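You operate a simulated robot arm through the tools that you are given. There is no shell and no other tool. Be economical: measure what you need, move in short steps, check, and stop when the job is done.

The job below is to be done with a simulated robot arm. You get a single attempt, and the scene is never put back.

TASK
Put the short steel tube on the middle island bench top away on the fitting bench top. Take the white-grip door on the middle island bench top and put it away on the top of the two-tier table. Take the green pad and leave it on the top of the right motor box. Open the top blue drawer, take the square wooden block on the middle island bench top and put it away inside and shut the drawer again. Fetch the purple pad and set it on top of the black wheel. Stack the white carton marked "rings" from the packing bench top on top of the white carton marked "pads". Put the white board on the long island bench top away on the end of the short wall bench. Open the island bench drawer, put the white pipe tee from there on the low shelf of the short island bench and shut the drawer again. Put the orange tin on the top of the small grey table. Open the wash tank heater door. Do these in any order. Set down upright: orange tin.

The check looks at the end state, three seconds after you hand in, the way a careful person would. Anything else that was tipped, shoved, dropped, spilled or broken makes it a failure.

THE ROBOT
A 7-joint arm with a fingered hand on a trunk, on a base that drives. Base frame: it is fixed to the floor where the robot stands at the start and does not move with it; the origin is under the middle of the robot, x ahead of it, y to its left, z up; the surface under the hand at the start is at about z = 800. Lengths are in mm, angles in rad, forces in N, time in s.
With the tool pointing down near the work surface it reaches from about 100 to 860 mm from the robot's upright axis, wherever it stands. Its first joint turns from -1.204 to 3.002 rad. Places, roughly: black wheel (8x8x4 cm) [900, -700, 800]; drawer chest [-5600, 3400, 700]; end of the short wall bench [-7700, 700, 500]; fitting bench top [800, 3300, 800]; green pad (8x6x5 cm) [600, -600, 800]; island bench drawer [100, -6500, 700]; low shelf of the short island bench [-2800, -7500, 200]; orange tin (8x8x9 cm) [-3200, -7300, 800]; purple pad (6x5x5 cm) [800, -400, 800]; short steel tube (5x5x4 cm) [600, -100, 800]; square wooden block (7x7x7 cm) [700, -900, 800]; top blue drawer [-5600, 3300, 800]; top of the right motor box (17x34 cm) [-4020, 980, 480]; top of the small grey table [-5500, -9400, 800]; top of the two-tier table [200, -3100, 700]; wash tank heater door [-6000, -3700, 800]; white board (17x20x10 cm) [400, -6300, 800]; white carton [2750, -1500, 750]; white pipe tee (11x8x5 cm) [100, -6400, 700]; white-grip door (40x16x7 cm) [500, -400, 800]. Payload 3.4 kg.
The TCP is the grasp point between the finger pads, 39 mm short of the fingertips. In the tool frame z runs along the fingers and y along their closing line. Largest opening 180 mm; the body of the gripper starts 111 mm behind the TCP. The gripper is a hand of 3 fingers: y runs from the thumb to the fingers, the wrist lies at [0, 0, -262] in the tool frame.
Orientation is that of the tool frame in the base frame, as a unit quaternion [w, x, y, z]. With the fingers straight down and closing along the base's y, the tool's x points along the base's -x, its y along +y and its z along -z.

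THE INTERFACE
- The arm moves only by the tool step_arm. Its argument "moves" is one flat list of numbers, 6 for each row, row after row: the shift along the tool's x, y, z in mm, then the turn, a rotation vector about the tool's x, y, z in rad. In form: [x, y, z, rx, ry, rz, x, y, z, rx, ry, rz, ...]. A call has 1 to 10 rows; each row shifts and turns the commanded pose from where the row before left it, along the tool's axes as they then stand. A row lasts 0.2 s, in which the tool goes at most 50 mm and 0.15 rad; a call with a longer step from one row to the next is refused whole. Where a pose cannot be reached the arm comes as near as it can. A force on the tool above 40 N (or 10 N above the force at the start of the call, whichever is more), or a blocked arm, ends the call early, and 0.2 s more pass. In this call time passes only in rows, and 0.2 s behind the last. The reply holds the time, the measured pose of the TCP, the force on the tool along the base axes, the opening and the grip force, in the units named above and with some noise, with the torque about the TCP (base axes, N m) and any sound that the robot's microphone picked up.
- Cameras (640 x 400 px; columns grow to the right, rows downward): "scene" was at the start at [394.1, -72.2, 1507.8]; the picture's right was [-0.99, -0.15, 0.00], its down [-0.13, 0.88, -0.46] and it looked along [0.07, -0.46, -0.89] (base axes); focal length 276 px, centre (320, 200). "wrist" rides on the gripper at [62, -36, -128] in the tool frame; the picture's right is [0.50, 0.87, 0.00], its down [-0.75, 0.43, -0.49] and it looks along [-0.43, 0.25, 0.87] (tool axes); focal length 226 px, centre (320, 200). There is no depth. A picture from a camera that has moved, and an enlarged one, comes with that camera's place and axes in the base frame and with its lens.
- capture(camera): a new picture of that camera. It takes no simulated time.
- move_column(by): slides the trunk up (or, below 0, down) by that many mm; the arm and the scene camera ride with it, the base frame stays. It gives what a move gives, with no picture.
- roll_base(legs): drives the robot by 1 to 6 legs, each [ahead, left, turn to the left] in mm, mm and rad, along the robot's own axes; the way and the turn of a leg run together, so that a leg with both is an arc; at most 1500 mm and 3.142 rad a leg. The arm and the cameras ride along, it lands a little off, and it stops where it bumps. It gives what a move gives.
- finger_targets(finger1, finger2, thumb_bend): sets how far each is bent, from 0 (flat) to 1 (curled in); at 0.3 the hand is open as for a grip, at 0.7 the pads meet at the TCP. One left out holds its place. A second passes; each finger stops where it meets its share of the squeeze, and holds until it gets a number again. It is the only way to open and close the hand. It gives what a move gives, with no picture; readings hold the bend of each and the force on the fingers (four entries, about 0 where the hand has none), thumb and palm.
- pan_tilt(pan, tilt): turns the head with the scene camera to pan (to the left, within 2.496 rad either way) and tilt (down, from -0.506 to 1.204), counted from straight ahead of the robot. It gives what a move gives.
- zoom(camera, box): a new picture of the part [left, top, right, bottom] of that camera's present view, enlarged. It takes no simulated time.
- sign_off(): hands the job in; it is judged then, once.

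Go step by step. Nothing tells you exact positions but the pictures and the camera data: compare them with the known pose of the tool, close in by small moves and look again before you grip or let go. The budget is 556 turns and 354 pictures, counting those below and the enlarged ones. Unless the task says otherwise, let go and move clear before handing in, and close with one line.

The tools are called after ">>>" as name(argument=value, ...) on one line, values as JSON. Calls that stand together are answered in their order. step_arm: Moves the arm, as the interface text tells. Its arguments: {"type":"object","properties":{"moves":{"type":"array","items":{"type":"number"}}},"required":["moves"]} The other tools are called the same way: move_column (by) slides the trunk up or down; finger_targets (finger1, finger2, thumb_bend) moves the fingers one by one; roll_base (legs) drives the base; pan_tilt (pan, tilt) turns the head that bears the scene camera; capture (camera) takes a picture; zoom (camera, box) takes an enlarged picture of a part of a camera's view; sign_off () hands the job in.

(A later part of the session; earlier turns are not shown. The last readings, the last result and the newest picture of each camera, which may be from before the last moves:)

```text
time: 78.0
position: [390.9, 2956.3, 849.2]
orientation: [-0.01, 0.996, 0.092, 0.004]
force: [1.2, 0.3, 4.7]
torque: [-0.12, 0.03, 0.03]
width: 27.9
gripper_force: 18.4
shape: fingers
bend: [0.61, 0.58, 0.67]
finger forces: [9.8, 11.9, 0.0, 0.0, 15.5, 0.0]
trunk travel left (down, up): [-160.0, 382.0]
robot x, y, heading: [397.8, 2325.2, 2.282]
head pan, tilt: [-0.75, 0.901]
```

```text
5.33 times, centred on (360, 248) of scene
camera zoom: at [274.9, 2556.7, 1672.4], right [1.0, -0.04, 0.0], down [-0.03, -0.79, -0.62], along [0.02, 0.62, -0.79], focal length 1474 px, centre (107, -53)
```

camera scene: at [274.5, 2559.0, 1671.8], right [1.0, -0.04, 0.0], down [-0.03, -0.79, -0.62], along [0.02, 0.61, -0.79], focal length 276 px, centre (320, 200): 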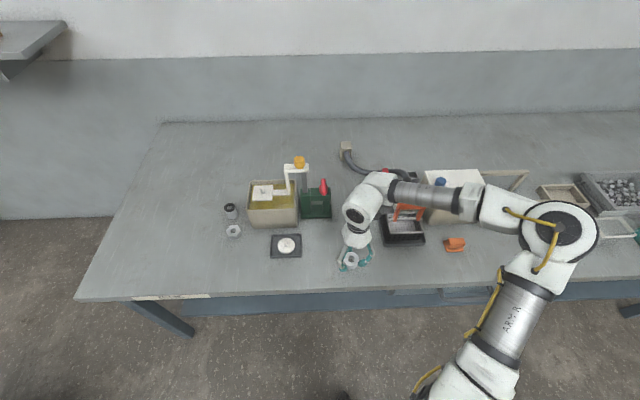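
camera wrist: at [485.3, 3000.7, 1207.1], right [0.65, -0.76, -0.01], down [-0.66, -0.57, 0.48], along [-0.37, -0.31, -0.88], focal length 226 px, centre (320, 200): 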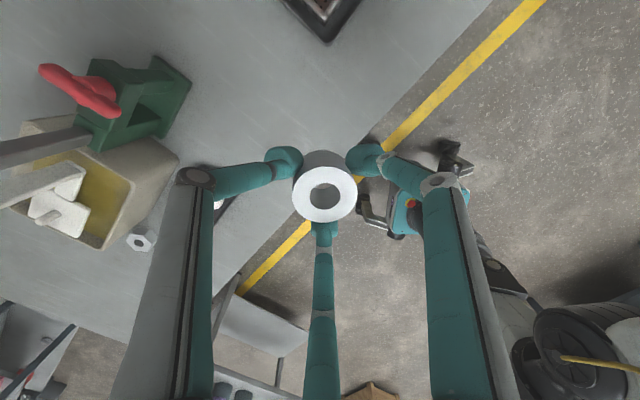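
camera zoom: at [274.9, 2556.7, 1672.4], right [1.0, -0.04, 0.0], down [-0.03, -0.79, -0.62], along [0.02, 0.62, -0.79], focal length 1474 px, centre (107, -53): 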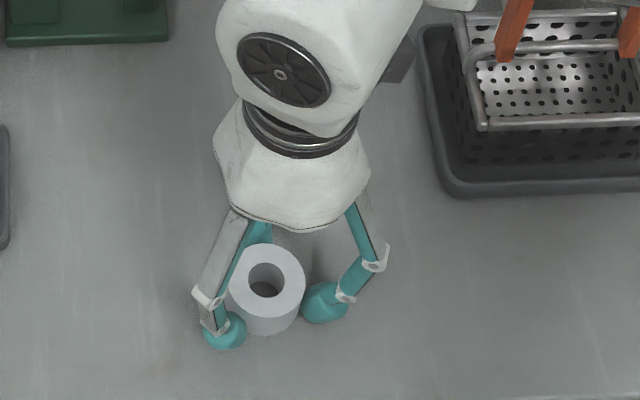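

Touching the bench (about 5 N). I release, and lift clear.

>>> finger_targets(finger1=0.48, finger2=0.48, thumb_bend=0.48)

>>> step_arm(moves=[0, 0, -30, 0, 0, 0, 0, 0, -40, 0, 0, 0, 0, 0, -45, 0, 0, 0, 0, 0, -45, 0, 0, 0, 0, 0, -45, 0, 0, 0, 0, 0, -20, 0, 0, 0])

>>> capture(camera="wrist")

```text
time: 79.0
position: [393.0, 2956.8, 847.8]
orientation: [-0.008, 0.996, 0.093, 0.003]
force: [0.9, 0.1, -0.6]
torque: [-0.01, 0.01, 0.01]
width: 80.4
gripper_force: 0.1
shape: fingers
bend: [0.48, 0.48, 0.48]
finger forces: [0.0, 0.0, 0.0, 0.0, 0.0, 0.0]
trunk travel left (down, up): [-160.0, 382.0]
robot x, y, heading: [395.8, 2324.3, 2.285]
head pan, tilt: [-0.75, 0.901]
```

```text
time: 80.4
position: [390.0, 2952.2, 1073.3]
orientation: [-0.009, 0.996, 0.092, 0.003]
force: [0.0, 0.3, 1.2]
torque: [-0.03, 0.0, 0.0]
width: 80.1
gripper_force: 0.0
shape: fingers
bend: [0.48, 0.48, 0.48]
finger forces: [0.0, 0.1, 0.0, 0.1, 0.0, 0.1]
trunk travel left (down, up): [-160.0, 382.0]
robot x, y, heading: [395.7, 2325.7, 2.278]
head pan, tilt: [-0.75, 0.901]
```

```text
323 pictures are left
camera wrist: at [444.2, 2997.3, 1201.6], right [0.65, -0.76, -0.01], down [-0.66, -0.57, 0.48], along [-0.37, -0.31, -0.88], focal length 226 px, centre (320, 200)
```

wrist: 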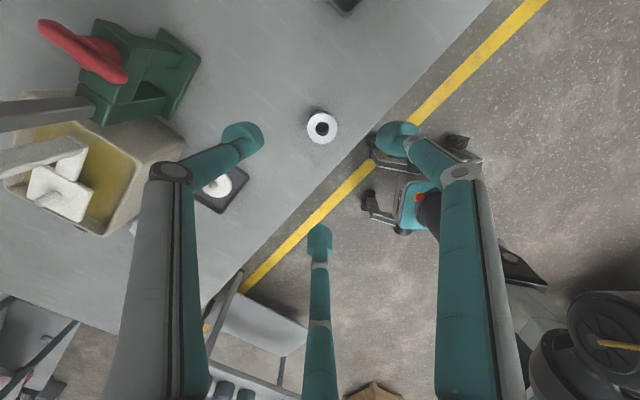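

The tube stands well on the fitting bench. Back to the middle bench for the white-grip panel.

>>> roll_base(legs=[[-361, 827, 0], [-361, 827, 0], [-850, 729, 0], [0, 0, -1.464], [240, -255, 0]])

>>> finger_targets(finger1=0.3, finger2=0.3, thumb_bend=0.3)

>>> capture(camera="wrist")

```text
time: 100.2
position: [586.4, -343.5, 1072.0]
orientation: [-0.003, 0.803, -0.597, 0.009]
force: [0.0, 0.0, -0.2]
torque: [-0.01, 0.05, -0.02]
width: 80.4
gripper_force: 0.2
shape: fingers
bend: [0.48, 0.48, 0.48]
finger forces: [0.1, 0.0, 0.0, 0.0, 0.0, 0.0]
trunk travel left (down, up): [-160.0, 382.0]
robot x, y, heading: [-38.4, -420.5, 0.821]
head pan, tilt: [-0.75, 0.901]
```

```text
time: 101.2
position: [585.7, -347.3, 1072.3]
orientation: [-0.004, 0.802, -0.597, 0.007]
force: [1.0, -0.7, -1.1]
torque: [0.03, -0.01, 0.02]
width: 151.4
gripper_force: 0.0
shape: fingers
bend: [0.3, 0.3, 0.3]
finger forces: [0.1, 0.0, 0.0, 0.0, 0.1, 0.2]
trunk travel left (down, up): [-160.0, 382.0]
robot x, y, heading: [-39.2, -418.3, 0.817]
head pan, tilt: [-0.75, 0.901]
```

```text
322 pictures are left
camera wrist: at [635.7, -396.6, 1201.3], right [-0.69, -0.73, -0.01], down [-0.64, 0.6, 0.48], along [-0.34, 0.34, -0.88], focal length 226 px, centre (320, 200)
```

wrist: 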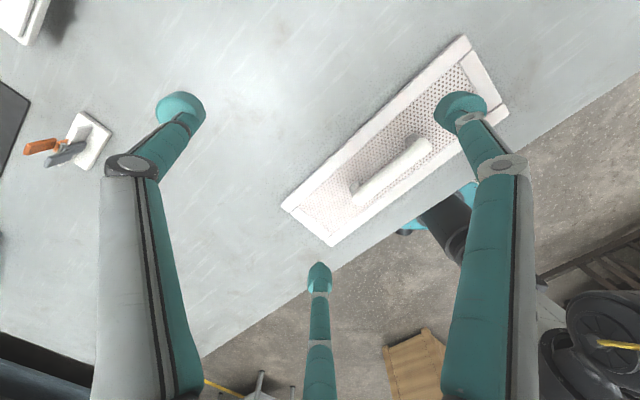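

The grip bar is near (462,-387) along y. I move over it and yaw so the thumb-finger line crosses the bar.

>>> step_arm(moves=[1, 43.5, 0, 0, 0, 0, 1, 43.5, 0, 0, 0, 0, 1, 43.5, 0, 0, 0, 0, 0, 0, 40, 0, 0, 0.145, 0, 0, 40, 0, 0, 0.145, 0, 0, 30, 0, 0, 0])

>>> capture(camera="wrist")

>>> pan_tilt(pan=-0.75, tilt=1.15)

>>> capture(camera="scene")

```text
time: 102.7
position: [460.8, -385.9, 962.3]
orientation: [0.005, -0.707, 0.707, -0.009]
force: [0.3, 1.1, -0.1]
torque: [-0.02, 0.01, 0.01]
width: 151.7
gripper_force: 0.1
shape: fingers
bend: [0.3, 0.3, 0.3]
finger forces: [0.0, 0.0, 0.0, 0.0, 0.0, 0.0]
trunk travel left (down, up): [-160.0, 382.0]
robot x, y, heading: [-39.9, -417.0, 0.816]
head pan, tilt: [-0.75, 0.901]
```

```text
321 pictures are left
camera wrist: at [493.9, -447.7, 1091.2], right [-0.87, -0.5, -0.01], down [-0.44, 0.76, 0.48], along [-0.23, 0.42, -0.88], focal length 226 px, centre (320, 200)
```

wrist: 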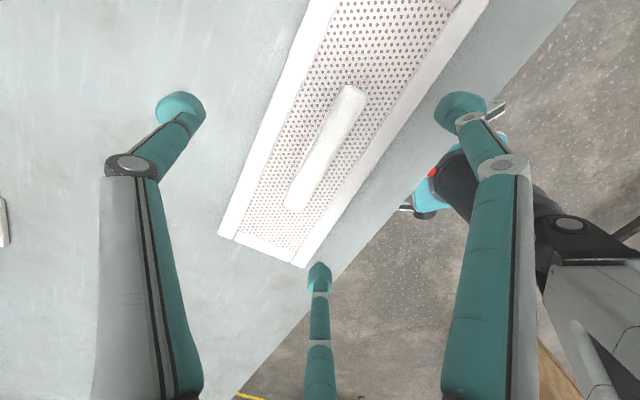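

```text
time: 103.4
position: [460.5, -386.9, 963.3]
orientation: [-0.006, 0.708, -0.706, 0.009]
force: [0.3, 1.0, 0.0]
torque: [0.01, 0.01, 0.02]
width: 151.7
gripper_force: 0.1
shape: fingers
bend: [0.3, 0.3, 0.3]
finger forces: [0.0, 0.0, 0.1, 0.1, 0.1, 0.0]
trunk travel left (down, up): [-160.0, 382.0]
robot x, y, heading: [-42.7, -418.2, 0.819]
head pan, tilt: [-0.75, 1.15]
```

```text
320 pictures are left
camera scene: at [162.8, -275.4, 1655.5], right [0.07, -1.0, 0.0], down [-0.91, -0.06, -0.4], along [0.4, 0.03, -0.91], focal length 276 px, centre (320, 200)
```

scene: 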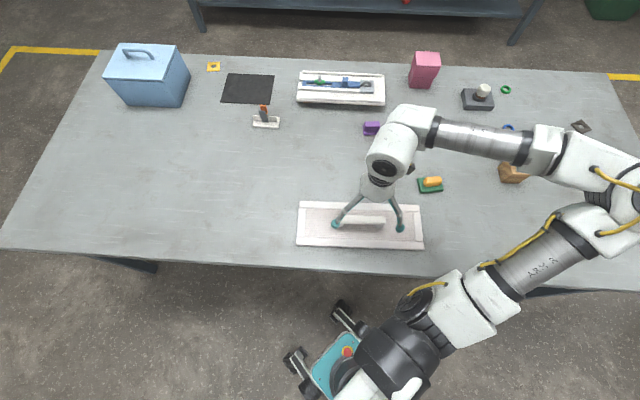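

Bar is centred under the hand. I lower until the tips straddle the bar just above the panel.

>>> step_arm(moves=[-1, 2, 40, 0, 0, 0, -1, 2, 35, 0, 0, 0, 0, 0, 15, 0, 0, 0])

>>> capture(camera="wrist")

```text
time: 104.2
position: [457.5, -384.1, 871.0]
orientation: [-0.006, 0.708, -0.706, 0.01]
force: [-1.3, -0.6, 0.0]
torque: [0.03, -0.04, 0.01]
width: 151.7
gripper_force: 0.1
shape: fingers
bend: [0.3, 0.3, 0.3]
finger forces: [0.0, 0.0, 0.1, 0.1, 0.1, 0.0]
trunk travel left (down, up): [-160.0, 382.0]
robot x, y, heading: [-37.6, -421.7, 0.817]
head pan, tilt: [-0.75, 1.15]
```

```text
319 pictures are left
camera wrist: at [490.2, -446.1, 1000.5], right [-0.86, -0.5, -0.01], down [-0.45, 0.76, 0.48], along [-0.23, 0.42, -0.88], focal length 226 px, centre (320, 200)
```

wrist: 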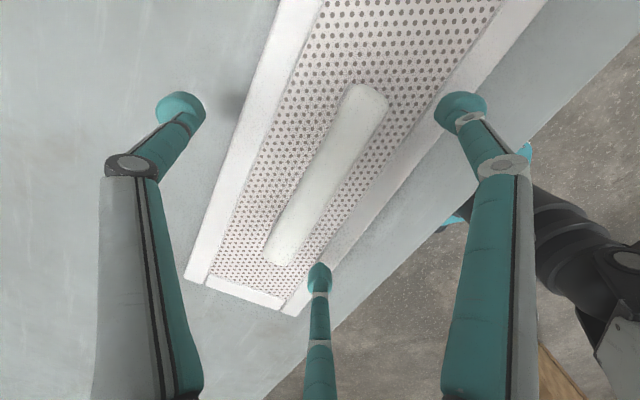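

>>> step_arm(moves=[5, -3, 7, 0, 0, 0.04])

>>> finger_targets(finger1=0.75, finger2=0.75, thumb_bend=0.75)

>>> capture(camera="wrist")

```text
time: 104.6
position: [462.0, -389.3, 864.9]
orientation: [0.006, -0.693, 0.721, -0.008]
force: [0.0, -0.1, 0.5]
torque: [-0.03, -0.03, -0.01]
width: 151.5
gripper_force: 0.0
shape: fingers
bend: [0.3, 0.3, 0.3]
finger forces: [0.1, 0.0, 0.0, 0.1, 0.0, 0.1]
trunk travel left (down, up): [-160.0, 382.0]
robot x, y, heading: [-40.9, -415.7, 0.813]
head pan, tilt: [-0.75, 1.15]
```

```text
time: 105.6
position: [461.5, -389.1, 863.5]
orientation: [0.005, -0.693, 0.721, -0.007]
force: [-0.1, 0.6, -4.2]
torque: [-0.03, -0.05, -0.04]
width: 2.5
gripper_force: 15.3
shape: fingers
bend: [0.73, 0.72, 0.7]
finger forces: [9.3, 9.3, 0.0, 0.0, 12.2, 0.1]
trunk travel left (down, up): [-160.0, 382.0]
robot x, y, heading: [-34.8, -420.7, 0.813]
head pan, tilt: [-0.75, 1.15]
```

```text
318 pictures are left
camera wrist: at [492.4, -452.7, 993.2], right [-0.88, -0.47, -0.02], down [-0.42, 0.77, 0.48], along [-0.21, 0.43, -0.88], focal length 226 px, centre (320, 200)
```

wrist: 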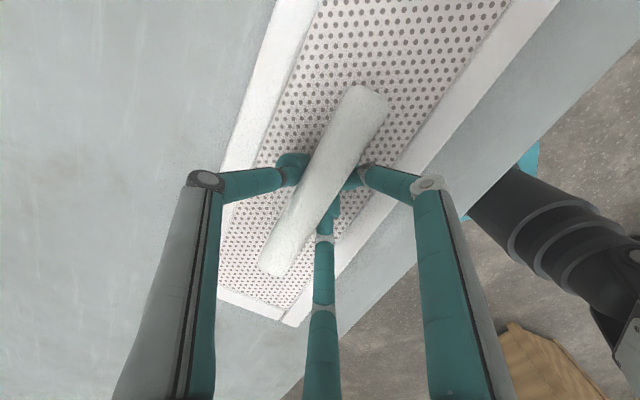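

Fingers wrap the bar, hooking underneath. I lift a bit to test.

>>> step_arm(moves=[0, 0, -20, 0, 0, 0, 0, 0, -30, 0, 0, 0, 0, 0, -40, 0, 0, 0])

>>> capture(camera="wrist")

>>> capture(camera="scene")

```text
time: 106.4
position: [458.5, -388.5, 956.7]
orientation: [0.005, -0.694, 0.72, -0.009]
force: [-0.8, 0.9, -4.6]
torque: [-0.01, 0.03, 0.0]
width: 2.0
gripper_force: 15.0
shape: fingers
bend: [0.73, 0.72, 0.7]
finger forces: [8.7, 10.1, 0.0, 0.0, 12.6, 0.1]
trunk travel left (down, up): [-160.0, 382.0]
robot x, y, heading: [-42.0, -420.7, 0.82]
head pan, tilt: [-0.75, 1.15]
```

```text
317 pictures are left
camera wrist: at [489.4, -452.1, 1085.0], right [-0.88, -0.47, -0.02], down [-0.42, 0.77, 0.48], along [-0.21, 0.43, -0.88], focal length 226 px, centre (320, 200)
```

wrist: 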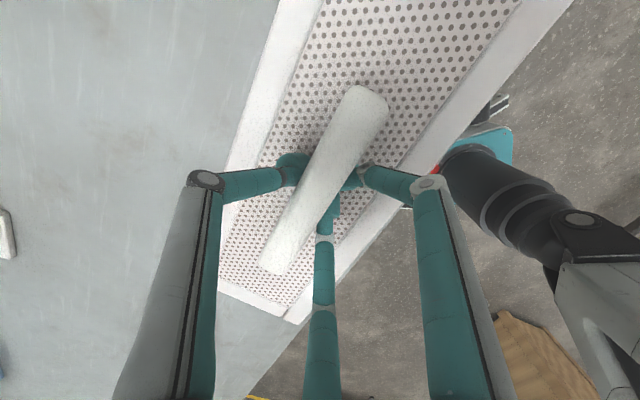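

```text
316 pictures are left
camera scene: at [161.9, -275.7, 1655.6], right [0.07, -1.0, 0.0], down [-0.91, -0.06, -0.4], along [0.4, 0.03, -0.91], focal length 276 px, centre (320, 200)
```

scene: 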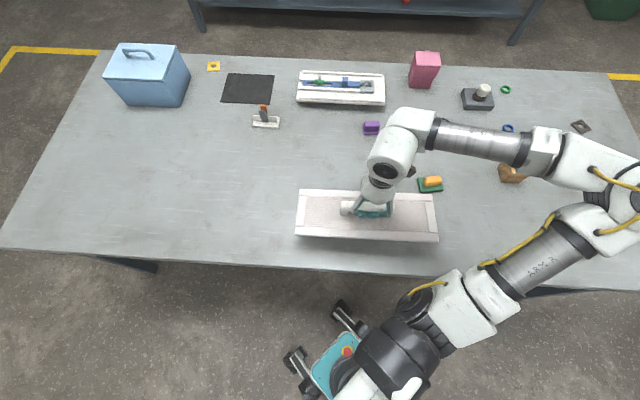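

Lifted cleanly (~0.4 kg). I raise it and drive down the aisle to the two-tier table.

>>> step_arm(moves=[0, 0, -45, 0, 0, 0, 0, 0, -45, 0, 0, 0, 0, 0, -40, 0, 0, 0])

>>> roll_base(legs=[[-349, 372, 0], [-911, -855, 0], [-840, -790, 0]])

>>> pan_tilt(pan=-0.9, tilt=0.9)

>>> capture(camera="scene")

```text
time: 107.2
position: [453.5, -384.9, 1086.3]
orientation: [0.006, -0.694, 0.72, -0.009]
force: [-0.4, 0.7, -2.9]
torque: [0.01, -0.03, -0.01]
width: 1.3
gripper_force: 15.2
shape: fingers
bend: [0.73, 0.72, 0.7]
finger forces: [8.7, 10.1, 0.0, 0.0, 12.4, 0.1]
trunk travel left (down, up): [-160.0, 382.0]
robot x, y, heading: [-35.3, -417.8, 0.815]
head pan, tilt: [-0.75, 1.15]
```

```text
time: 121.5
position: [-26.4, -2760.6, 1087.3]
orientation: [0.006, -0.7, 0.714, -0.012]
force: [-0.3, -0.7, -3.7]
torque: [0.0, 0.0, 0.0]
width: 0.9
gripper_force: 15.5
shape: fingers
bend: [0.73, 0.72, 0.7]
finger forces: [9.0, 10.3, 0.0, 0.0, 12.1, 0.0]
trunk travel left (down, up): [-160.0, 382.0]
robot x, y, heading: [-514.2, -2806.5, 0.838]
head pan, tilt: [-0.75, 1.15]
```

```text
time: 122.3
position: [-28.3, -2760.0, 1088.4]
orientation: [0.007, -0.7, 0.714, -0.013]
force: [0.8, 0.4, -3.8]
torque: [-0.03, 0.02, 0.01]
width: 0.8
gripper_force: 15.8
shape: fingers
bend: [0.73, 0.73, 0.7]
finger forces: [9.4, 10.4, 0.0, 0.0, 12.2, 0.1]
trunk travel left (down, up): [-160.0, 382.0]
robot x, y, heading: [-518.4, -2804.9, 0.84]
head pan, tilt: [-0.901, 0.901]
```

```text
315 pictures are left
camera scene: at [-300.0, -2668.4, 1672.2], right [-0.07, -1.0, 0.0], down [-0.79, 0.05, -0.62], along [0.61, -0.04, -0.79], focal length 276 px, centre (320, 200)
```

scene: 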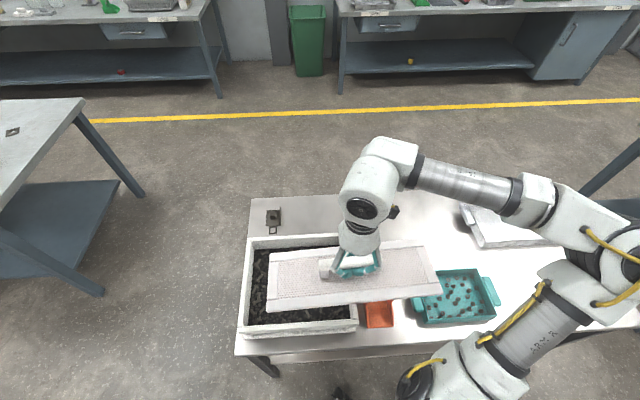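

The table holds a black-filled tray, orange piece, teal tray and a white object. I drive 500 mm further to see its remaining free area.

>>> roll_base(legs=[[-372, -333, 0]])

>>> capture(camera="scene")

```text
time: 125.3
position: [-25.6, -3260.2, 1087.7]
orientation: [0.006, -0.703, 0.711, -0.013]
force: [-0.7, -0.2, -4.0]
torque: [0.03, 0.01, -0.05]
width: 0.8
gripper_force: 15.8
shape: fingers
bend: [0.73, 0.73, 0.7]
finger forces: [9.1, 10.4, 0.1, 0.1, 12.0, 0.0]
trunk travel left (down, up): [-160.0, 382.0]
robot x, y, heading: [-508.0, -3312.8, 0.844]
head pan, tilt: [-0.901, 0.901]
```

```text
314 pictures are left
camera scene: at [-301.2, -3169.5, 1672.5], right [-0.06, -1.0, 0.0], down [-0.78, 0.04, -0.62], along [0.62, -0.04, -0.79], focal length 276 px, centre (320, 200)
```

scene: 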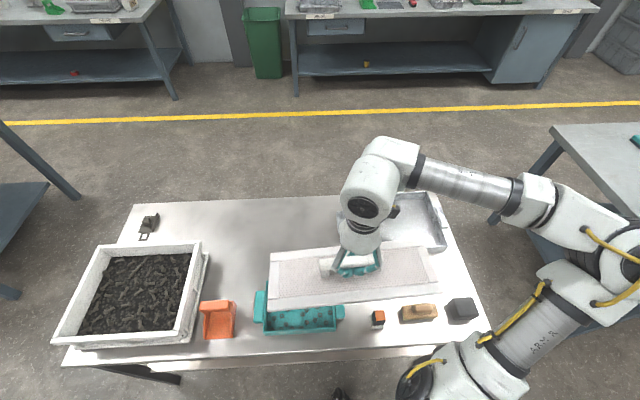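

Free area found around (290,-3050), between the trays. I position the base so the panel can go there.

>>> roll_base(legs=[[213, 111, 0]])

>>> move_column(by=-80)

```text
time: 127.0
position: [39.1, -3031.9, 1086.3]
orientation: [0.007, -0.703, 0.711, -0.007]
force: [-0.3, 1.0, -3.8]
torque: [-0.03, -0.01, 0.02]
width: 0.3
gripper_force: 15.5
shape: fingers
bend: [0.73, 0.73, 0.7]
finger forces: [9.1, 10.5, 0.0, 0.1, 11.7, 0.0]
trunk travel left (down, up): [-160.0, 382.0]
robot x, y, heading: [-456.2, -3078.9, 0.845]
head pan, tilt: [-0.901, 0.901]
```

```text
time: 128.2
position: [23.7, -3023.3, 1012.0]
orientation: [0.009, -0.704, 0.71, -0.015]
force: [-0.6, -1.0, -3.9]
torque: [0.01, 0.0, 0.03]
width: 0.0
gripper_force: 15.9
shape: fingers
bend: [0.73, 0.73, 0.7]
finger forces: [9.0, 10.4, 0.1, 0.0, 11.8, 0.0]
trunk travel left (down, up): [-80.0, 462.0]
robot x, y, heading: [-455.3, -3078.6, 0.847]
head pan, tilt: [-0.901, 0.901]
```

>>> step_arm(moves=[4.5, -45, 0, 0, 0, 0, 4.5, -45, 0, 0, 0, 0, 4.5, -45, 0, 0, 0, 0, 4.5, -45, 0, 0, 0, 0, 4.5, -45, 0, 0, 0, 0, 4.5, -45, 0, 0, 0, 0])

>>> capture(camera="scene")

>>> capture(camera="wrist")

```text
time: 129.6
position: [301.6, -3056.8, 1014.8]
orientation: [0.008, -0.705, 0.71, -0.012]
force: [0.1, -0.5, -4.9]
torque: [-0.04, 0.0, -0.03]
width: 0.0
gripper_force: 14.8
shape: fingers
bend: [0.73, 0.73, 0.7]
finger forces: [8.7, 9.6, 0.0, 0.0, 11.4, 0.2]
trunk travel left (down, up): [-80.0, 462.0]
robot x, y, heading: [-453.4, -3080.1, 0.845]
head pan, tilt: [-0.901, 0.901]
```

```text
313 pictures are left
camera scene: at [-144.2, -2839.8, 1563.9], right [-0.05, -1.0, 0.0], down [-0.79, 0.04, -0.61], along [0.61, -0.03, -0.79], focal length 276 px, centre (320, 200)
```

scene: 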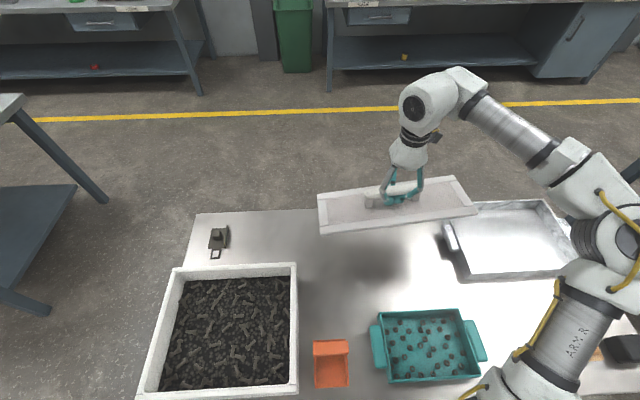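

```text
312 pictures are left
camera wrist: at [332.6, -3118.9, 1143.7], right [-0.87, -0.49, -0.02], down [-0.44, 0.76, 0.47], along [-0.22, 0.42, -0.88], focal length 226 px, centre (320, 200)
```

wrist: 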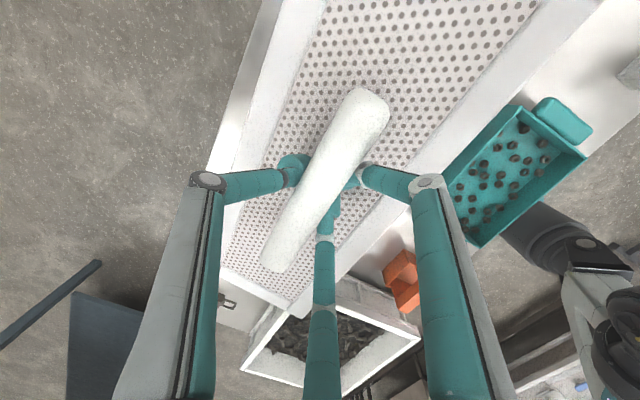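

Landing area is clear on all sides. I lower the panel.

>>> step_arm(moves=[0, 0, 45, 0, 0, 0, 0, 0, 45, 0, 0, 0, 0, 0, 45, 0, 0, 0, 0, 0, 40, 0, 0, 0, 0, 0, 25, 0, 0, 0])

>>> capture(camera="scene")

```text
time: 130.8
position: [305.5, -3057.2, 818.8]
orientation: [0.008, -0.704, 0.71, -0.013]
force: [0.6, 0.1, -3.8]
torque: [0.08, -0.06, 0.02]
width: 0.1
gripper_force: 12.2
shape: fingers
bend: [0.74, 0.73, 0.7]
finger forces: [12.6, 0.1, 0.0, 0.0, 10.5, 0.0]
trunk travel left (down, up): [-80.0, 462.0]
robot x, y, heading: [-453.8, -3073.5, 0.847]
head pan, tilt: [-0.901, 0.901]
```

```text
311 pictures are left
camera scene: at [-148.5, -2838.1, 1564.6], right [-0.05, -1.0, 0.0], down [-0.79, 0.04, -0.61], along [0.61, -0.03, -0.79], focal length 276 px, centre (320, 200)
```

scene: 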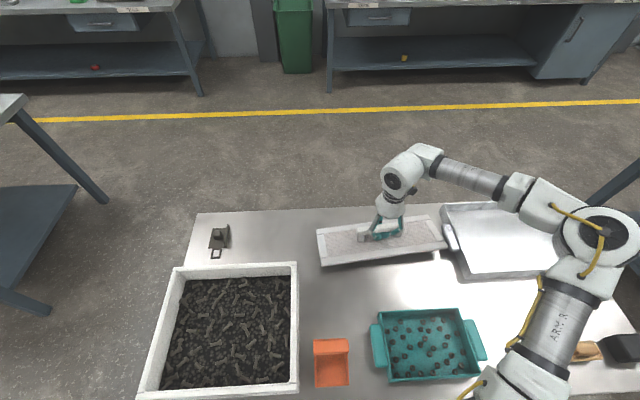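

>>> zoom(camera="scene", box=[300, 180, 500, 305])

```text
3.20 times, centred on (400, 242) of scene
camera zoom: at [-148.5, -2838.1, 1564.6], right [-0.05, -1.0, 0.0], down [-0.79, 0.04, -0.61], along [0.61, -0.03, -0.79], focal length 884 px, centre (64, 64)
```

zoom: 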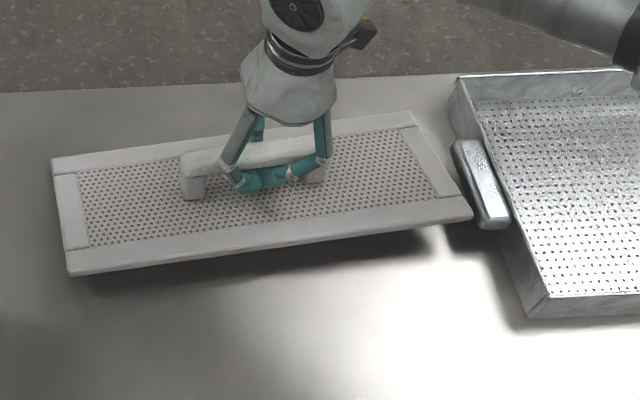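

The panel end is near the metal tray's handle, so I shift 35 mm away from it and then lower gently.

>>> step_arm(moves=[-35, 0, 0, 0, 0, 0, 0, 0, 15, 0, 0, 0, 0, 0, 10, 0, 0, 0])

>>> zoom(camera="scene", box=[300, 180, 500, 305])

```text
time: 131.6
position: [306.4, -3022.8, 793.4]
orientation: [0.008, -0.704, 0.71, -0.012]
force: [0.8, -0.2, -3.4]
torque: [0.04, -0.04, 0.02]
width: 0.1
gripper_force: 5.0
shape: fingers
bend: [0.74, 0.73, 0.71]
finger forces: [0.1, 0.1, 0.0, 0.0, 9.1, 0.0]
trunk travel left (down, up): [-80.0, 462.0]
robot x, y, heading: [-451.9, -3080.6, 0.847]
head pan, tilt: [-0.901, 0.901]
```

```text
3.20 times, centred on (400, 242) of scene
camera zoom: at [-148.2, -2838.0, 1564.6], right [-0.05, -1.0, 0.0], down [-0.79, 0.04, -0.61], along [0.61, -0.03, -0.79], focal length 884 px, centre (64, 64)
```

zoom: 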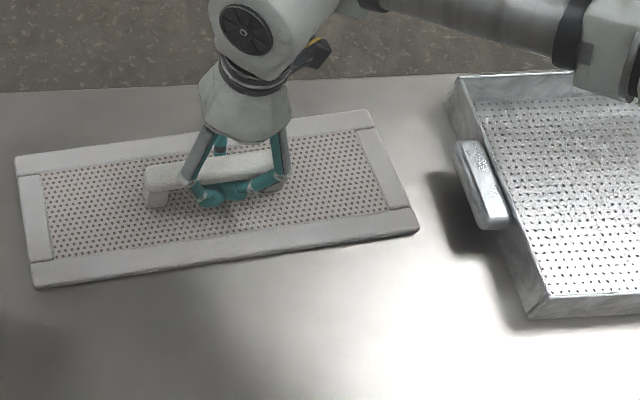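

>>> step_arm(moves=[0, 0, 10, 0, 0, 0, 0, 0, 8, 0, 0, 0])

>>> zoom(camera="scene", box=[300, 180, 500, 305])

```text
time: 132.2
position: [305.2, -3018.5, 788.4]
orientation: [0.017, -0.703, 0.711, -0.021]
force: [-0.4, -3.4, 18.7]
torque: [-0.06, -0.21, 0.04]
width: 0.0
gripper_force: 16.0
shape: fingers
bend: [0.74, 0.73, 0.73]
finger forces: [0.1, 1.3, 0.0, 0.0, 29.2, 0.0]
trunk travel left (down, up): [-80.0, 462.0]
robot x, y, heading: [-451.8, -3078.0, 0.847]
head pan, tilt: [-0.901, 0.901]
stopped in row 2: the force on the tool passed its limit at 44 N (the readings are from after the stop); the commanded pose is now the measured one
```

```text
3.20 times, centred on (400, 242) of scene
camera zoom: at [-153.4, -2837.7, 1565.7], right [-0.05, -1.0, 0.0], down [-0.79, 0.04, -0.62], along [0.62, -0.03, -0.79], focal length 884 px, centre (64, 64)
```

zoom: 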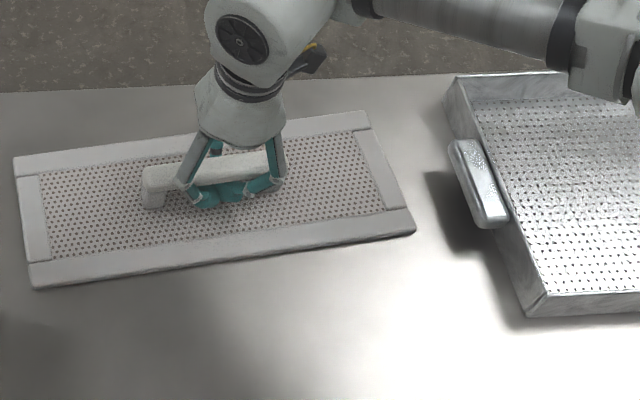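

The panel rests on the table (contact at TCP 788). I relieve a few mm and open.

>>> step_arm(moves=[0, 0, -6, 0, 0, 0])

>>> finger_targets(finger1=0.5, finger2=0.5, thumb_bend=0.5)

>>> finger_targets(finger1=0.35, finger2=0.35, thumb_bend=0.35)

>>> step_arm(moves=[0, 0, -20, 0, 0, 0, 0, 0, -40, 0, 0, 0, 0, 0, -45, 0, 0, 0, 0, 0, -45, 0, 0, 0, 0, 0, -45, 0, 0, 0])

>>> capture(camera="scene")

```text
time: 132.6
position: [306.0, -3020.3, 790.2]
orientation: [0.014, -0.703, 0.711, -0.018]
force: [-0.7, 0.8, -1.1]
torque: [0.06, -0.01, 0.03]
width: 0.4
gripper_force: 0.0
shape: fingers
bend: [0.74, 0.73, 0.72]
finger forces: [0.0, 0.3, 0.0, 0.0, 0.1, 0.1]
trunk travel left (down, up): [-80.0, 462.0]
robot x, y, heading: [-450.3, -3073.7, 0.843]
head pan, tilt: [-0.901, 0.901]
```

```text
time: 133.6
position: [304.9, -3016.7, 799.2]
orientation: [0.021, -0.703, 0.711, -0.02]
force: [0.0, 0.1, 22.2]
torque: [-0.02, 0.56, 0.0]
width: 68.6
gripper_force: 10.6
shape: fingers
bend: [0.54, 0.54, 0.5]
finger forces: [11.7, 10.8, 0.0, 0.0, 0.0, 0.1]
trunk travel left (down, up): [-80.0, 462.0]
robot x, y, heading: [-452.5, -3079.3, 0.845]
head pan, tilt: [-0.901, 0.901]
stopped: the force on the tool passed its limit at 41 N (the readings are from after the stop); the commanded pose is now the measured one
```

```text
time: 134.6
position: [304.1, -3019.2, 796.5]
orientation: [0.018, -0.703, 0.71, -0.02]
force: [0.3, -0.6, 2.3]
torque: [0.13, 0.13, 0.03]
width: 132.6
gripper_force: 0.8
shape: fingers
bend: [0.35, 0.35, 0.35]
finger forces: [0.0, 2.5, 0.1, 0.0, 0.0, 0.0]
trunk travel left (down, up): [-80.0, 462.0]
robot x, y, heading: [-450.5, -3079.1, 0.851]
head pan, tilt: [-0.901, 0.901]
```

```text
time: 135.8
position: [292.4, -3019.9, 992.6]
orientation: [0.018, -0.703, 0.71, -0.021]
force: [-0.1, -0.1, 0.1]
torque: [0.0, -0.02, 0.0]
width: 132.4
gripper_force: 0.0
shape: fingers
bend: [0.35, 0.35, 0.35]
finger forces: [0.1, 0.0, 0.1, 0.1, 0.0, 0.1]
trunk travel left (down, up): [-80.0, 462.0]
robot x, y, heading: [-452.4, -3078.7, 0.848]
head pan, tilt: [-0.901, 0.901]
```

```text
307 pictures are left
camera scene: at [-151.8, -2837.6, 1565.4], right [-0.05, -1.0, 0.0], down [-0.79, 0.04, -0.62], along [0.62, -0.03, -0.79], focal length 276 px, centre (320, 200)
```

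scene: 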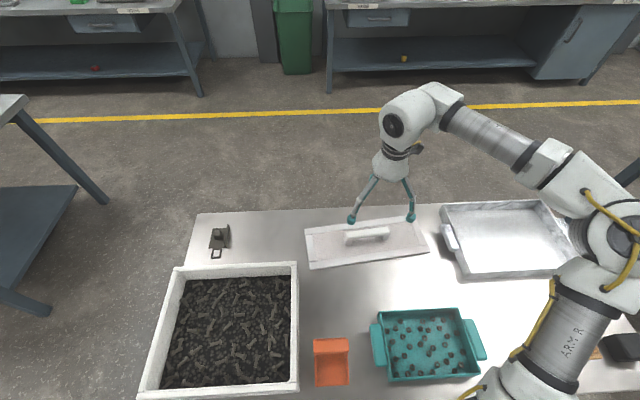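

The panel lies well on the table. I retract the arm and drive back up the aisle to the green pad.

>>> step_arm(moves=[0, 44, -22, 0, 0, 0, 0, 44, -22, 0, 0, 0, 0, 44, -22, 0, 0, 0, 0, 44, -22, 0, 0, 0, 0, 44, -10, 0, 0, 0])

>>> roll_base(legs=[[-60, 70, 0], [897, 826, 0], [897, 826, 0], [275, -315, 0]])

>>> pan_tilt(pan=-0.75, tilt=1.1)

>>> capture(camera="scene")

>>> capture(camera="wrist")

```text
time: 137.0
position: [68.4, -3014.9, 1077.5]
orientation: [0.02, -0.703, 0.711, -0.02]
force: [-0.2, -0.5, 0.6]
torque: [0.01, 0.02, 0.03]
width: 132.4
gripper_force: 0.0
shape: fingers
bend: [0.35, 0.35, 0.35]
finger forces: [0.0, 0.0, 0.1, 0.0, 0.1, 0.1]
trunk travel left (down, up): [-80.0, 462.0]
robot x, y, heading: [-452.4, -3077.1, 0.847]
head pan, tilt: [-0.901, 0.901]
```

```text
time: 151.8
position: [355.0, -565.9, 1076.5]
orientation: [0.019, -0.704, 0.709, -0.022]
force: [0.3, 0.0, 0.3]
torque: [0.03, 0.02, -0.01]
width: 132.4
gripper_force: 0.1
shape: fingers
bend: [0.35, 0.35, 0.35]
finger forces: [0.0, 0.1, 0.1, 0.0, 0.1, 0.0]
trunk travel left (down, up): [-80.0, 462.0]
robot x, y, heading: [-163.6, -636.3, 0.851]
head pan, tilt: [-0.901, 0.901]
```

```text
time: 152.6
position: [352.1, -569.2, 1079.1]
orientation: [0.019, -0.704, 0.71, -0.024]
force: [-0.7, 0.0, -0.4]
torque: [-0.02, 0.02, 0.02]
width: 132.4
gripper_force: 0.0
shape: fingers
bend: [0.35, 0.35, 0.35]
finger forces: [0.0, 0.0, 0.0, 0.0, 0.0, 0.0]
trunk travel left (down, up): [-80.0, 462.0]
robot x, y, heading: [-162.9, -632.1, 0.856]
head pan, tilt: [-0.75, 1.1]
```

```text
306 pictures are left
camera scene: at [119.0, -380.7, 1552.0], right [0.1, -1.0, 0.0], down [-0.89, -0.09, -0.45], along [0.45, 0.04, -0.89], focal length 276 px, centre (320, 200)
```

scene: 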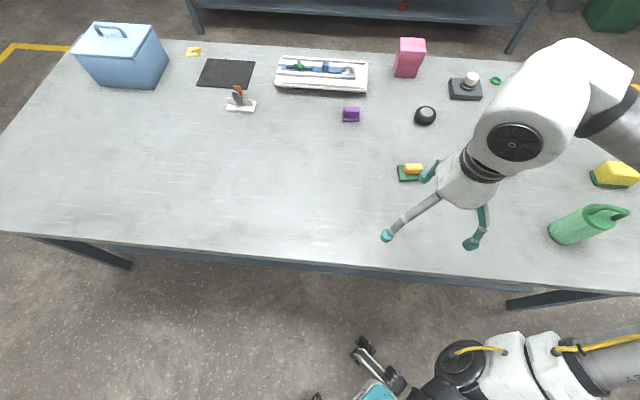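

```text
305 pictures are left
camera wrist: at [379.9, -630.6, 1209.0], right [-0.87, -0.49, -0.05], down [-0.46, 0.76, 0.46], along [-0.19, 0.42, -0.89], focal length 226 px, centre (320, 200)
```

wrist: 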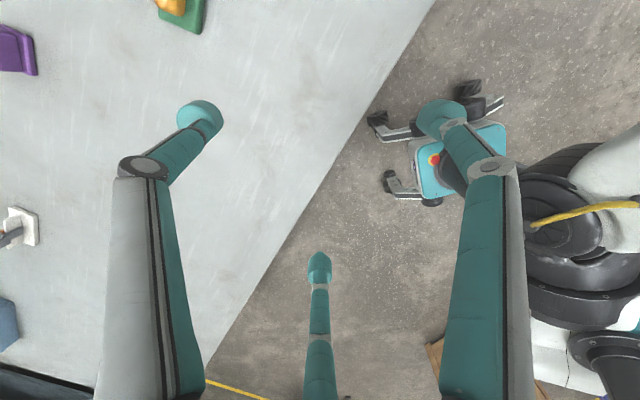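

Green pad with orange handle at about (618,-625). I move the base 100 mm closer, level the tool, and go over the pad.

>>> roll_base(legs=[[66, -75, 0]])

>>> finger_targets(finger1=0.4, finger2=0.4, thumb_bend=0.4)

>>> step_arm(moves=[14, -41.5, 0, -0.058, 0, 0, 14, -41.5, 0, 0, 0, 0, 14, -41.5, 0, 0, 0, 0, 14, -41.5, 0, 0, 0, 0, 0, 0, 40, 0, 0, -0.083, 0, 0, 40, 0, 0, -0.083])

>>> capture(camera="wrist")

```text
time: 153.7
position: [436.9, -551.8, 1084.2]
orientation: [0.02, -0.705, 0.709, -0.033]
force: [0.9, -0.4, 0.2]
torque: [-0.02, 0.05, -0.02]
width: 132.3
gripper_force: 0.0
shape: fingers
bend: [0.35, 0.35, 0.35]
finger forces: [0.0, 0.1, 0.0, 0.1, 0.0, 0.1]
trunk travel left (down, up): [-80.0, 462.0]
robot x, y, heading: [-63.7, -630.6, 0.848]
head pan, tilt: [-0.75, 1.1]
```

```text
time: 154.7
position: [462.1, -579.2, 1073.5]
orientation: [0.02, -0.705, 0.709, -0.017]
force: [0.8, -0.9, 0.4]
torque: [0.06, 0.04, -0.02]
width: 113.1
gripper_force: 0.2
shape: fingers
bend: [0.4, 0.4, 0.4]
finger forces: [0.0, 0.1, 0.0, 0.0, 0.0, 0.0]
trunk travel left (down, up): [-80.0, 462.0]
robot x, y, heading: [-65.4, -638.8, 0.851]
head pan, tilt: [-0.75, 1.1]
```

```text
time: 156.1
position: [617.6, -626.2, 1004.1]
orientation: [0.001, 0.762, -0.648, 0.003]
force: [-0.2, -0.1, -0.3]
torque: [0.02, 0.0, -0.04]
width: 113.3
gripper_force: 0.0
shape: fingers
bend: [0.4, 0.4, 0.4]
finger forces: [0.1, 0.0, 0.0, 0.0, 0.0, 0.1]
trunk travel left (down, up): [-80.0, 462.0]
robot x, y, heading: [-68.6, -636.8, 0.853]
head pan, tilt: [-0.75, 1.1]
```

```text
304 pictures are left
camera wrist: at [663.2, -681.1, 1131.8], right [-0.77, -0.63, 0.0], down [-0.55, 0.68, 0.49], along [-0.31, 0.38, -0.87], focal length 226 px, centre (320, 200)
```

wrist: 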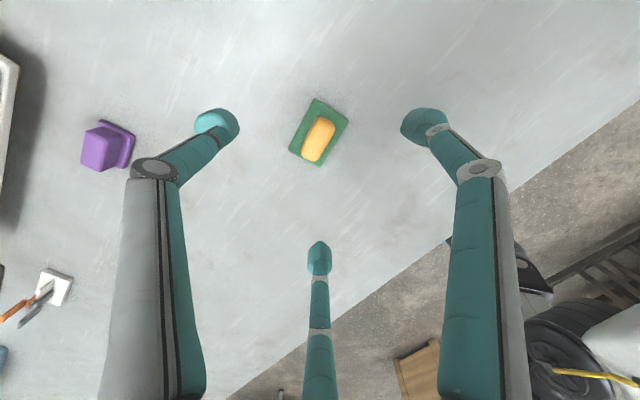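

Centred on the handle. I lower onto it and grip.

>>> step_arm(moves=[0, 0, 45, 0, 0, -0.07, 0, 0, 45, 0, 0, 0, 0, 0, 35, 0, 0, 0, 0, 0, 20, 0, 0, 0])

>>> capture(camera="wrist")

```text
time: 157.1
position: [617.9, -629.8, 855.6]
orientation: [0.0, 0.784, -0.621, 0.001]
force: [0.1, 0.6, 0.6]
torque: [0.01, 0.04, 0.02]
width: 113.1
gripper_force: 0.0
shape: fingers
bend: [0.4, 0.4, 0.4]
finger forces: [0.0, 0.1, 0.0, 0.0, 0.1, 0.1]
trunk travel left (down, up): [-80.0, 462.0]
robot x, y, heading: [-67.2, -631.6, 0.853]
head pan, tilt: [-0.75, 1.1]
```

```text
303 pictures are left
camera wrist: at [667.4, -681.8, 983.1], right [-0.73, -0.68, 0.0], down [-0.6, 0.64, 0.49], along [-0.34, 0.36, -0.87], focal length 226 px, centre (320, 200)
```

wrist: 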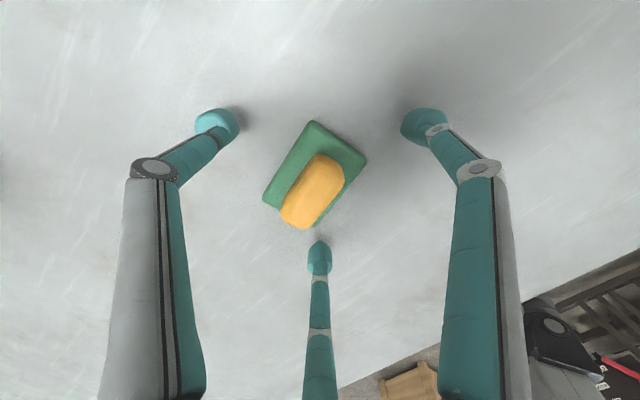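

>>> finger_targets(finger1=0.75, finger2=0.75, thumb_bend=0.75)

>>> capture(camera="wrist")

```text
time: 158.1
position: [615.2, -626.1, 858.9]
orientation: [-0.001, 0.784, -0.621, 0.003]
force: [-1.0, 0.4, 16.1]
torque: [0.41, 0.49, -0.04]
width: 18.8
gripper_force: 23.2
shape: fingers
bend: [0.7, 0.58, 0.67]
finger forces: [7.2, 24.4, 0.0, 0.0, 15.8, 0.1]
trunk travel left (down, up): [-80.0, 462.0]
robot x, y, heading: [-69.2, -632.1, 0.854]
head pan, tilt: [-0.75, 1.1]
```

```text
302 pictures are left
camera wrist: at [662.7, -678.9, 987.6], right [-0.73, -0.68, 0.0], down [-0.6, 0.64, 0.49], along [-0.33, 0.36, -0.87], focal length 226 px, centre (320, 200)
```

wrist: 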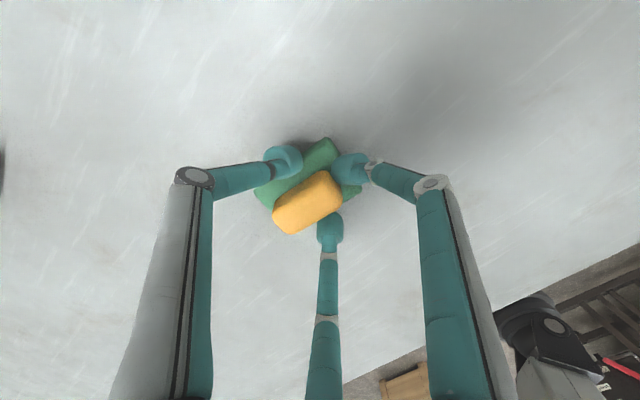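

>>> step_arm(moves=[0, 0, -15, 0, 0, 0, 0, 0, -30, 0, 0, 0])

>>> capture(camera="wrist")

>>> zoom(camera="scene", box=[340, 90, 500, 190])

```text
time: 158.7
position: [612.9, -626.4, 904.3]
orientation: [0.001, 0.783, -0.622, 0.004]
force: [-0.1, 0.1, 0.2]
torque: [0.01, 0.01, 0.04]
width: 0.0
gripper_force: 10.2
shape: fingers
bend: [0.72, 0.61, 0.71]
finger forces: [4.8, 7.9, 0.0, 0.0, 8.3, 0.0]
trunk travel left (down, up): [-80.0, 462.0]
robot x, y, heading: [-66.3, -635.3, 0.849]
head pan, tilt: [-0.75, 1.1]
```

```text
301 pictures are left
camera wrist: at [662.3, -678.6, 1032.4], right [-0.73, -0.69, 0.0], down [-0.6, 0.64, 0.49], along [-0.33, 0.35, -0.87], focal length 226 px, centre (320, 200)
```

wrist: 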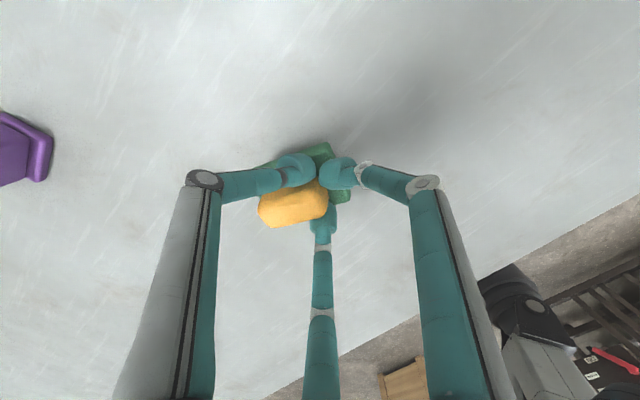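

```text
4.00 times, centred on (420, 140) of scene
camera zoom: at [220.5, -381.7, 1551.6], right [0.1, -0.99, 0.0], down [-0.89, -0.09, -0.45], along [0.45, 0.05, -0.89], focal length 1105 px, centre (-80, 440)
```

zoom: 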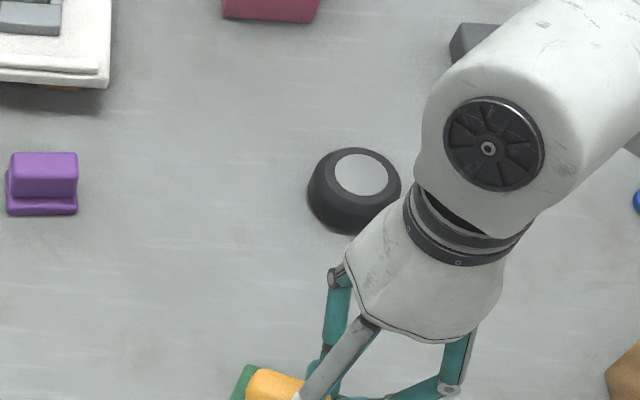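

The grip slipped. I look at how the pad sits now.

>>> zoom(camera="scene", box=[380, 150, 480, 213])

```text
6.35 times, centred on (430, 182) of scene
camera zoom: at [220.5, -381.7, 1551.6], right [0.1, -0.99, 0.0], down [-0.89, -0.09, -0.45], along [0.45, 0.05, -0.89], focal length 1754 px, centre (-378, 318)
```

zoom: 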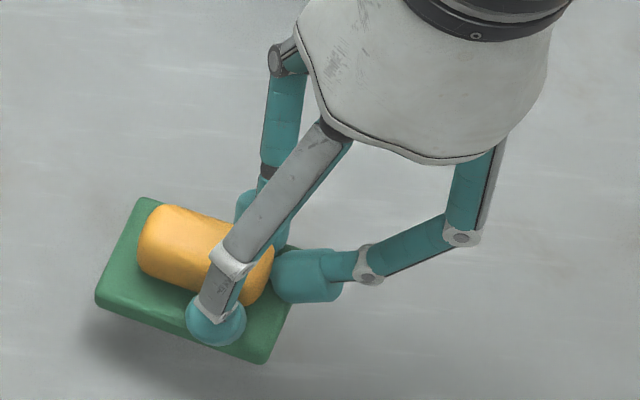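

I set it back down and release to re-grip with the fingers across the handle's sides instead.

>>> step_arm(moves=[0, 0, 25, 0, 0, 0, 0, 0, 12, 0, 0, 0])

>>> step_arm(moves=[0, 0, 5, 0, 0, 0])

```text
time: 159.3
position: [617.0, -626.0, 866.2]
orientation: [0.0, 0.784, -0.621, 0.003]
force: [0.2, -0.6, 1.2]
torque: [0.0, -0.02, 0.0]
width: 0.1
gripper_force: 10.8
shape: fingers
bend: [0.72, 0.61, 0.71]
finger forces: [5.0, 7.8, 0.0, 0.0, 8.5, 0.0]
trunk travel left (down, up): [-80.0, 462.0]
robot x, y, heading: [-69.4, -630.6, 0.854]
head pan, tilt: [-0.75, 1.1]
```

```text
time: 159.7
position: [617.4, -626.8, 860.9]
orientation: [-0.001, 0.784, -0.621, 0.003]
force: [1.2, -1.1, 5.1]
torque: [0.16, 0.12, -0.06]
width: 0.1
gripper_force: 13.1
shape: fingers
bend: [0.72, 0.61, 0.71]
finger forces: [5.0, 11.9, 0.0, 0.0, 10.1, 0.0]
trunk travel left (down, up): [-80.0, 462.0]
robot x, y, heading: [-67.5, -634.8, 0.856]
head pan, tilt: [-0.75, 1.1]
```

>>> finger_targets(finger1=0.45, finger2=0.45, thumb_bend=0.45)

>>> step_arm(moves=[0, 0, -25, 0, 0, 0, 0, 0, -45, 0, 0, 0, 0, 0, -45, 0, 0, 0])

>>> capture(camera="wrist")

```text
time: 160.7
position: [616.2, -625.3, 861.3]
orientation: [0.0, 0.784, -0.621, 0.003]
force: [-0.4, -0.4, 0.2]
torque: [0.0, 0.02, 0.01]
width: 92.3
gripper_force: 0.1
shape: fingers
bend: [0.45, 0.45, 0.45]
finger forces: [0.0, 0.0, 0.1, 0.0, 0.0, 0.0]
trunk travel left (down, up): [-80.0, 462.0]
robot x, y, heading: [-65.7, -635.8, 0.852]
head pan, tilt: [-0.75, 1.1]
```

```text
time: 161.5
position: [614.7, -627.5, 976.6]
orientation: [0.001, 0.784, -0.621, 0.003]
force: [0.8, -0.9, -0.7]
torque: [0.01, -0.03, 0.01]
width: 92.2
gripper_force: 0.0
shape: fingers
bend: [0.45, 0.45, 0.45]
finger forces: [0.0, 0.0, 0.1, 0.1, 0.0, 0.0]
trunk travel left (down, up): [-80.0, 462.0]
robot x, y, heading: [-68.4, -636.0, 0.854]
head pan, tilt: [-0.75, 1.1]
```

```text
298 pictures are left
camera wrist: at [663.6, -679.2, 1104.5], right [-0.73, -0.69, 0.0], down [-0.6, 0.64, 0.49], along [-0.33, 0.35, -0.87], focal length 226 px, centre (320, 200)
```

wrist: 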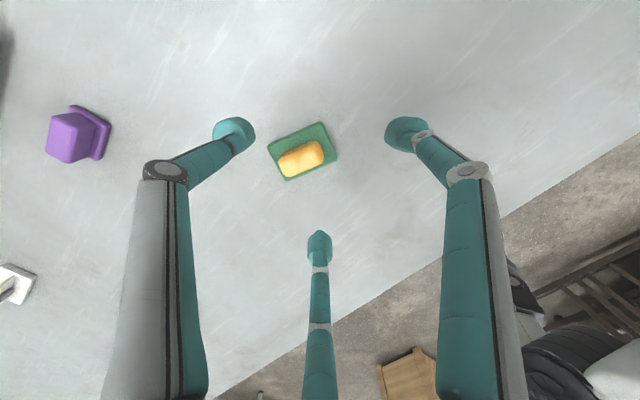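

The handle now lies at (622,-602), direction about 67°. I yaw the tool so the thumb-line runs along the handle.

>>> step_arm(moves=[-11.5, -6.2, 0, 0, 0, 0, -11.5, -6.2, 0, 0, 0, 0, 0, 0, 0, 0, 0, -0.15, 0, 0, 0, 0, 0, -0.15, 0, 0, 0, 0, 0, -0.15, 0, 0, 0, 0, 0, -0.15, 0, 0, 0, 0, 0, -0.15, 0, 0, 0, 0, 0, -0.15, 0, 0, 20, 0, 0, -0.034])

>>> capture(camera="wrist")

```text
time: 163.5
position: [622.1, -601.0, 955.7]
orientation: [0.002, 0.98, -0.201, 0.002]
force: [0.3, 1.1, 0.2]
torque: [-0.02, -0.02, 0.02]
width: 92.2
gripper_force: 0.1
shape: fingers
bend: [0.45, 0.45, 0.45]
finger forces: [0.0, 0.0, 0.1, 0.0, 0.1, 0.1]
trunk travel left (down, up): [-80.0, 462.0]
robot x, y, heading: [-67.7, -632.1, 0.847]
head pan, tilt: [-0.75, 1.1]
```

```text
297 pictures are left
camera wrist: at [693.9, -592.7, 1083.3], right [0.12, -0.99, 0.0], down [-0.87, -0.1, 0.49], along [-0.48, -0.06, -0.87], focal length 226 px, centre (320, 200)
```

wrist: 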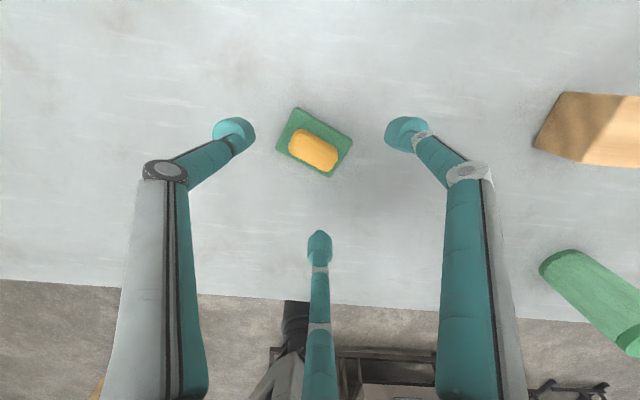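

Aligned: handle runs along thumb line. I lower and grip.

>>> step_arm(moves=[-5, 0, 40, 0, 0, 0, 0, 0, 40, 0, 0, 0, 0, 0, 19, 0, 0, 0])

>>> finger_targets(finger1=0.58, finger2=0.58, thumb_bend=0.52)

>>> capture(camera="wrist")

```text
time: 164.3
position: [619.7, -600.0, 856.4]
orientation: [0.002, 0.979, -0.202, 0.003]
force: [0.3, -0.4, 0.7]
torque: [-0.01, -0.01, 0.02]
width: 92.3
gripper_force: 0.1
shape: fingers
bend: [0.45, 0.45, 0.45]
finger forces: [0.0, 0.0, 0.1, 0.0, 0.0, 0.1]
trunk travel left (down, up): [-80.0, 462.0]
robot x, y, heading: [-68.4, -634.8, 0.853]
head pan, tilt: [-0.75, 1.1]
```

```text
time: 165.3
position: [618.0, -599.6, 857.3]
orientation: [0.002, 0.979, -0.202, 0.002]
force: [0.2, -0.1, 0.7]
torque: [-0.03, 0.02, 0.01]
width: 58.2
gripper_force: 1.5
shape: fingers
bend: [0.56, 0.55, 0.52]
finger forces: [1.0, 1.3, 0.0, 0.0, 0.5, 0.0]
trunk travel left (down, up): [-80.0, 462.0]
robot x, y, heading: [-68.5, -631.9, 0.851]
head pan, tilt: [-0.75, 1.1]
```

```text
296 pictures are left
camera wrist: at [689.2, -591.3, 984.7], right [0.12, -0.99, 0.0], down [-0.87, -0.1, 0.49], along [-0.48, -0.06, -0.87], focal length 226 px, centre (320, 200)
```

wrist: 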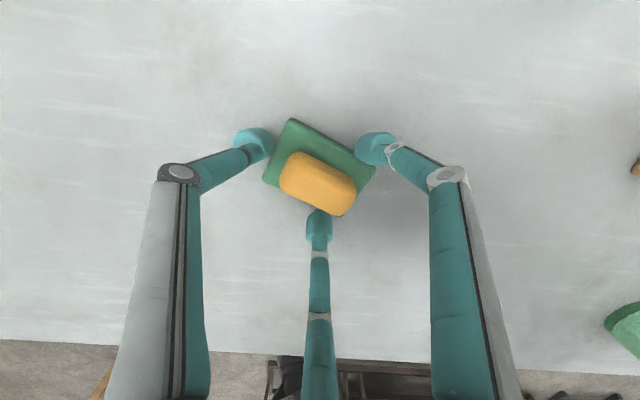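

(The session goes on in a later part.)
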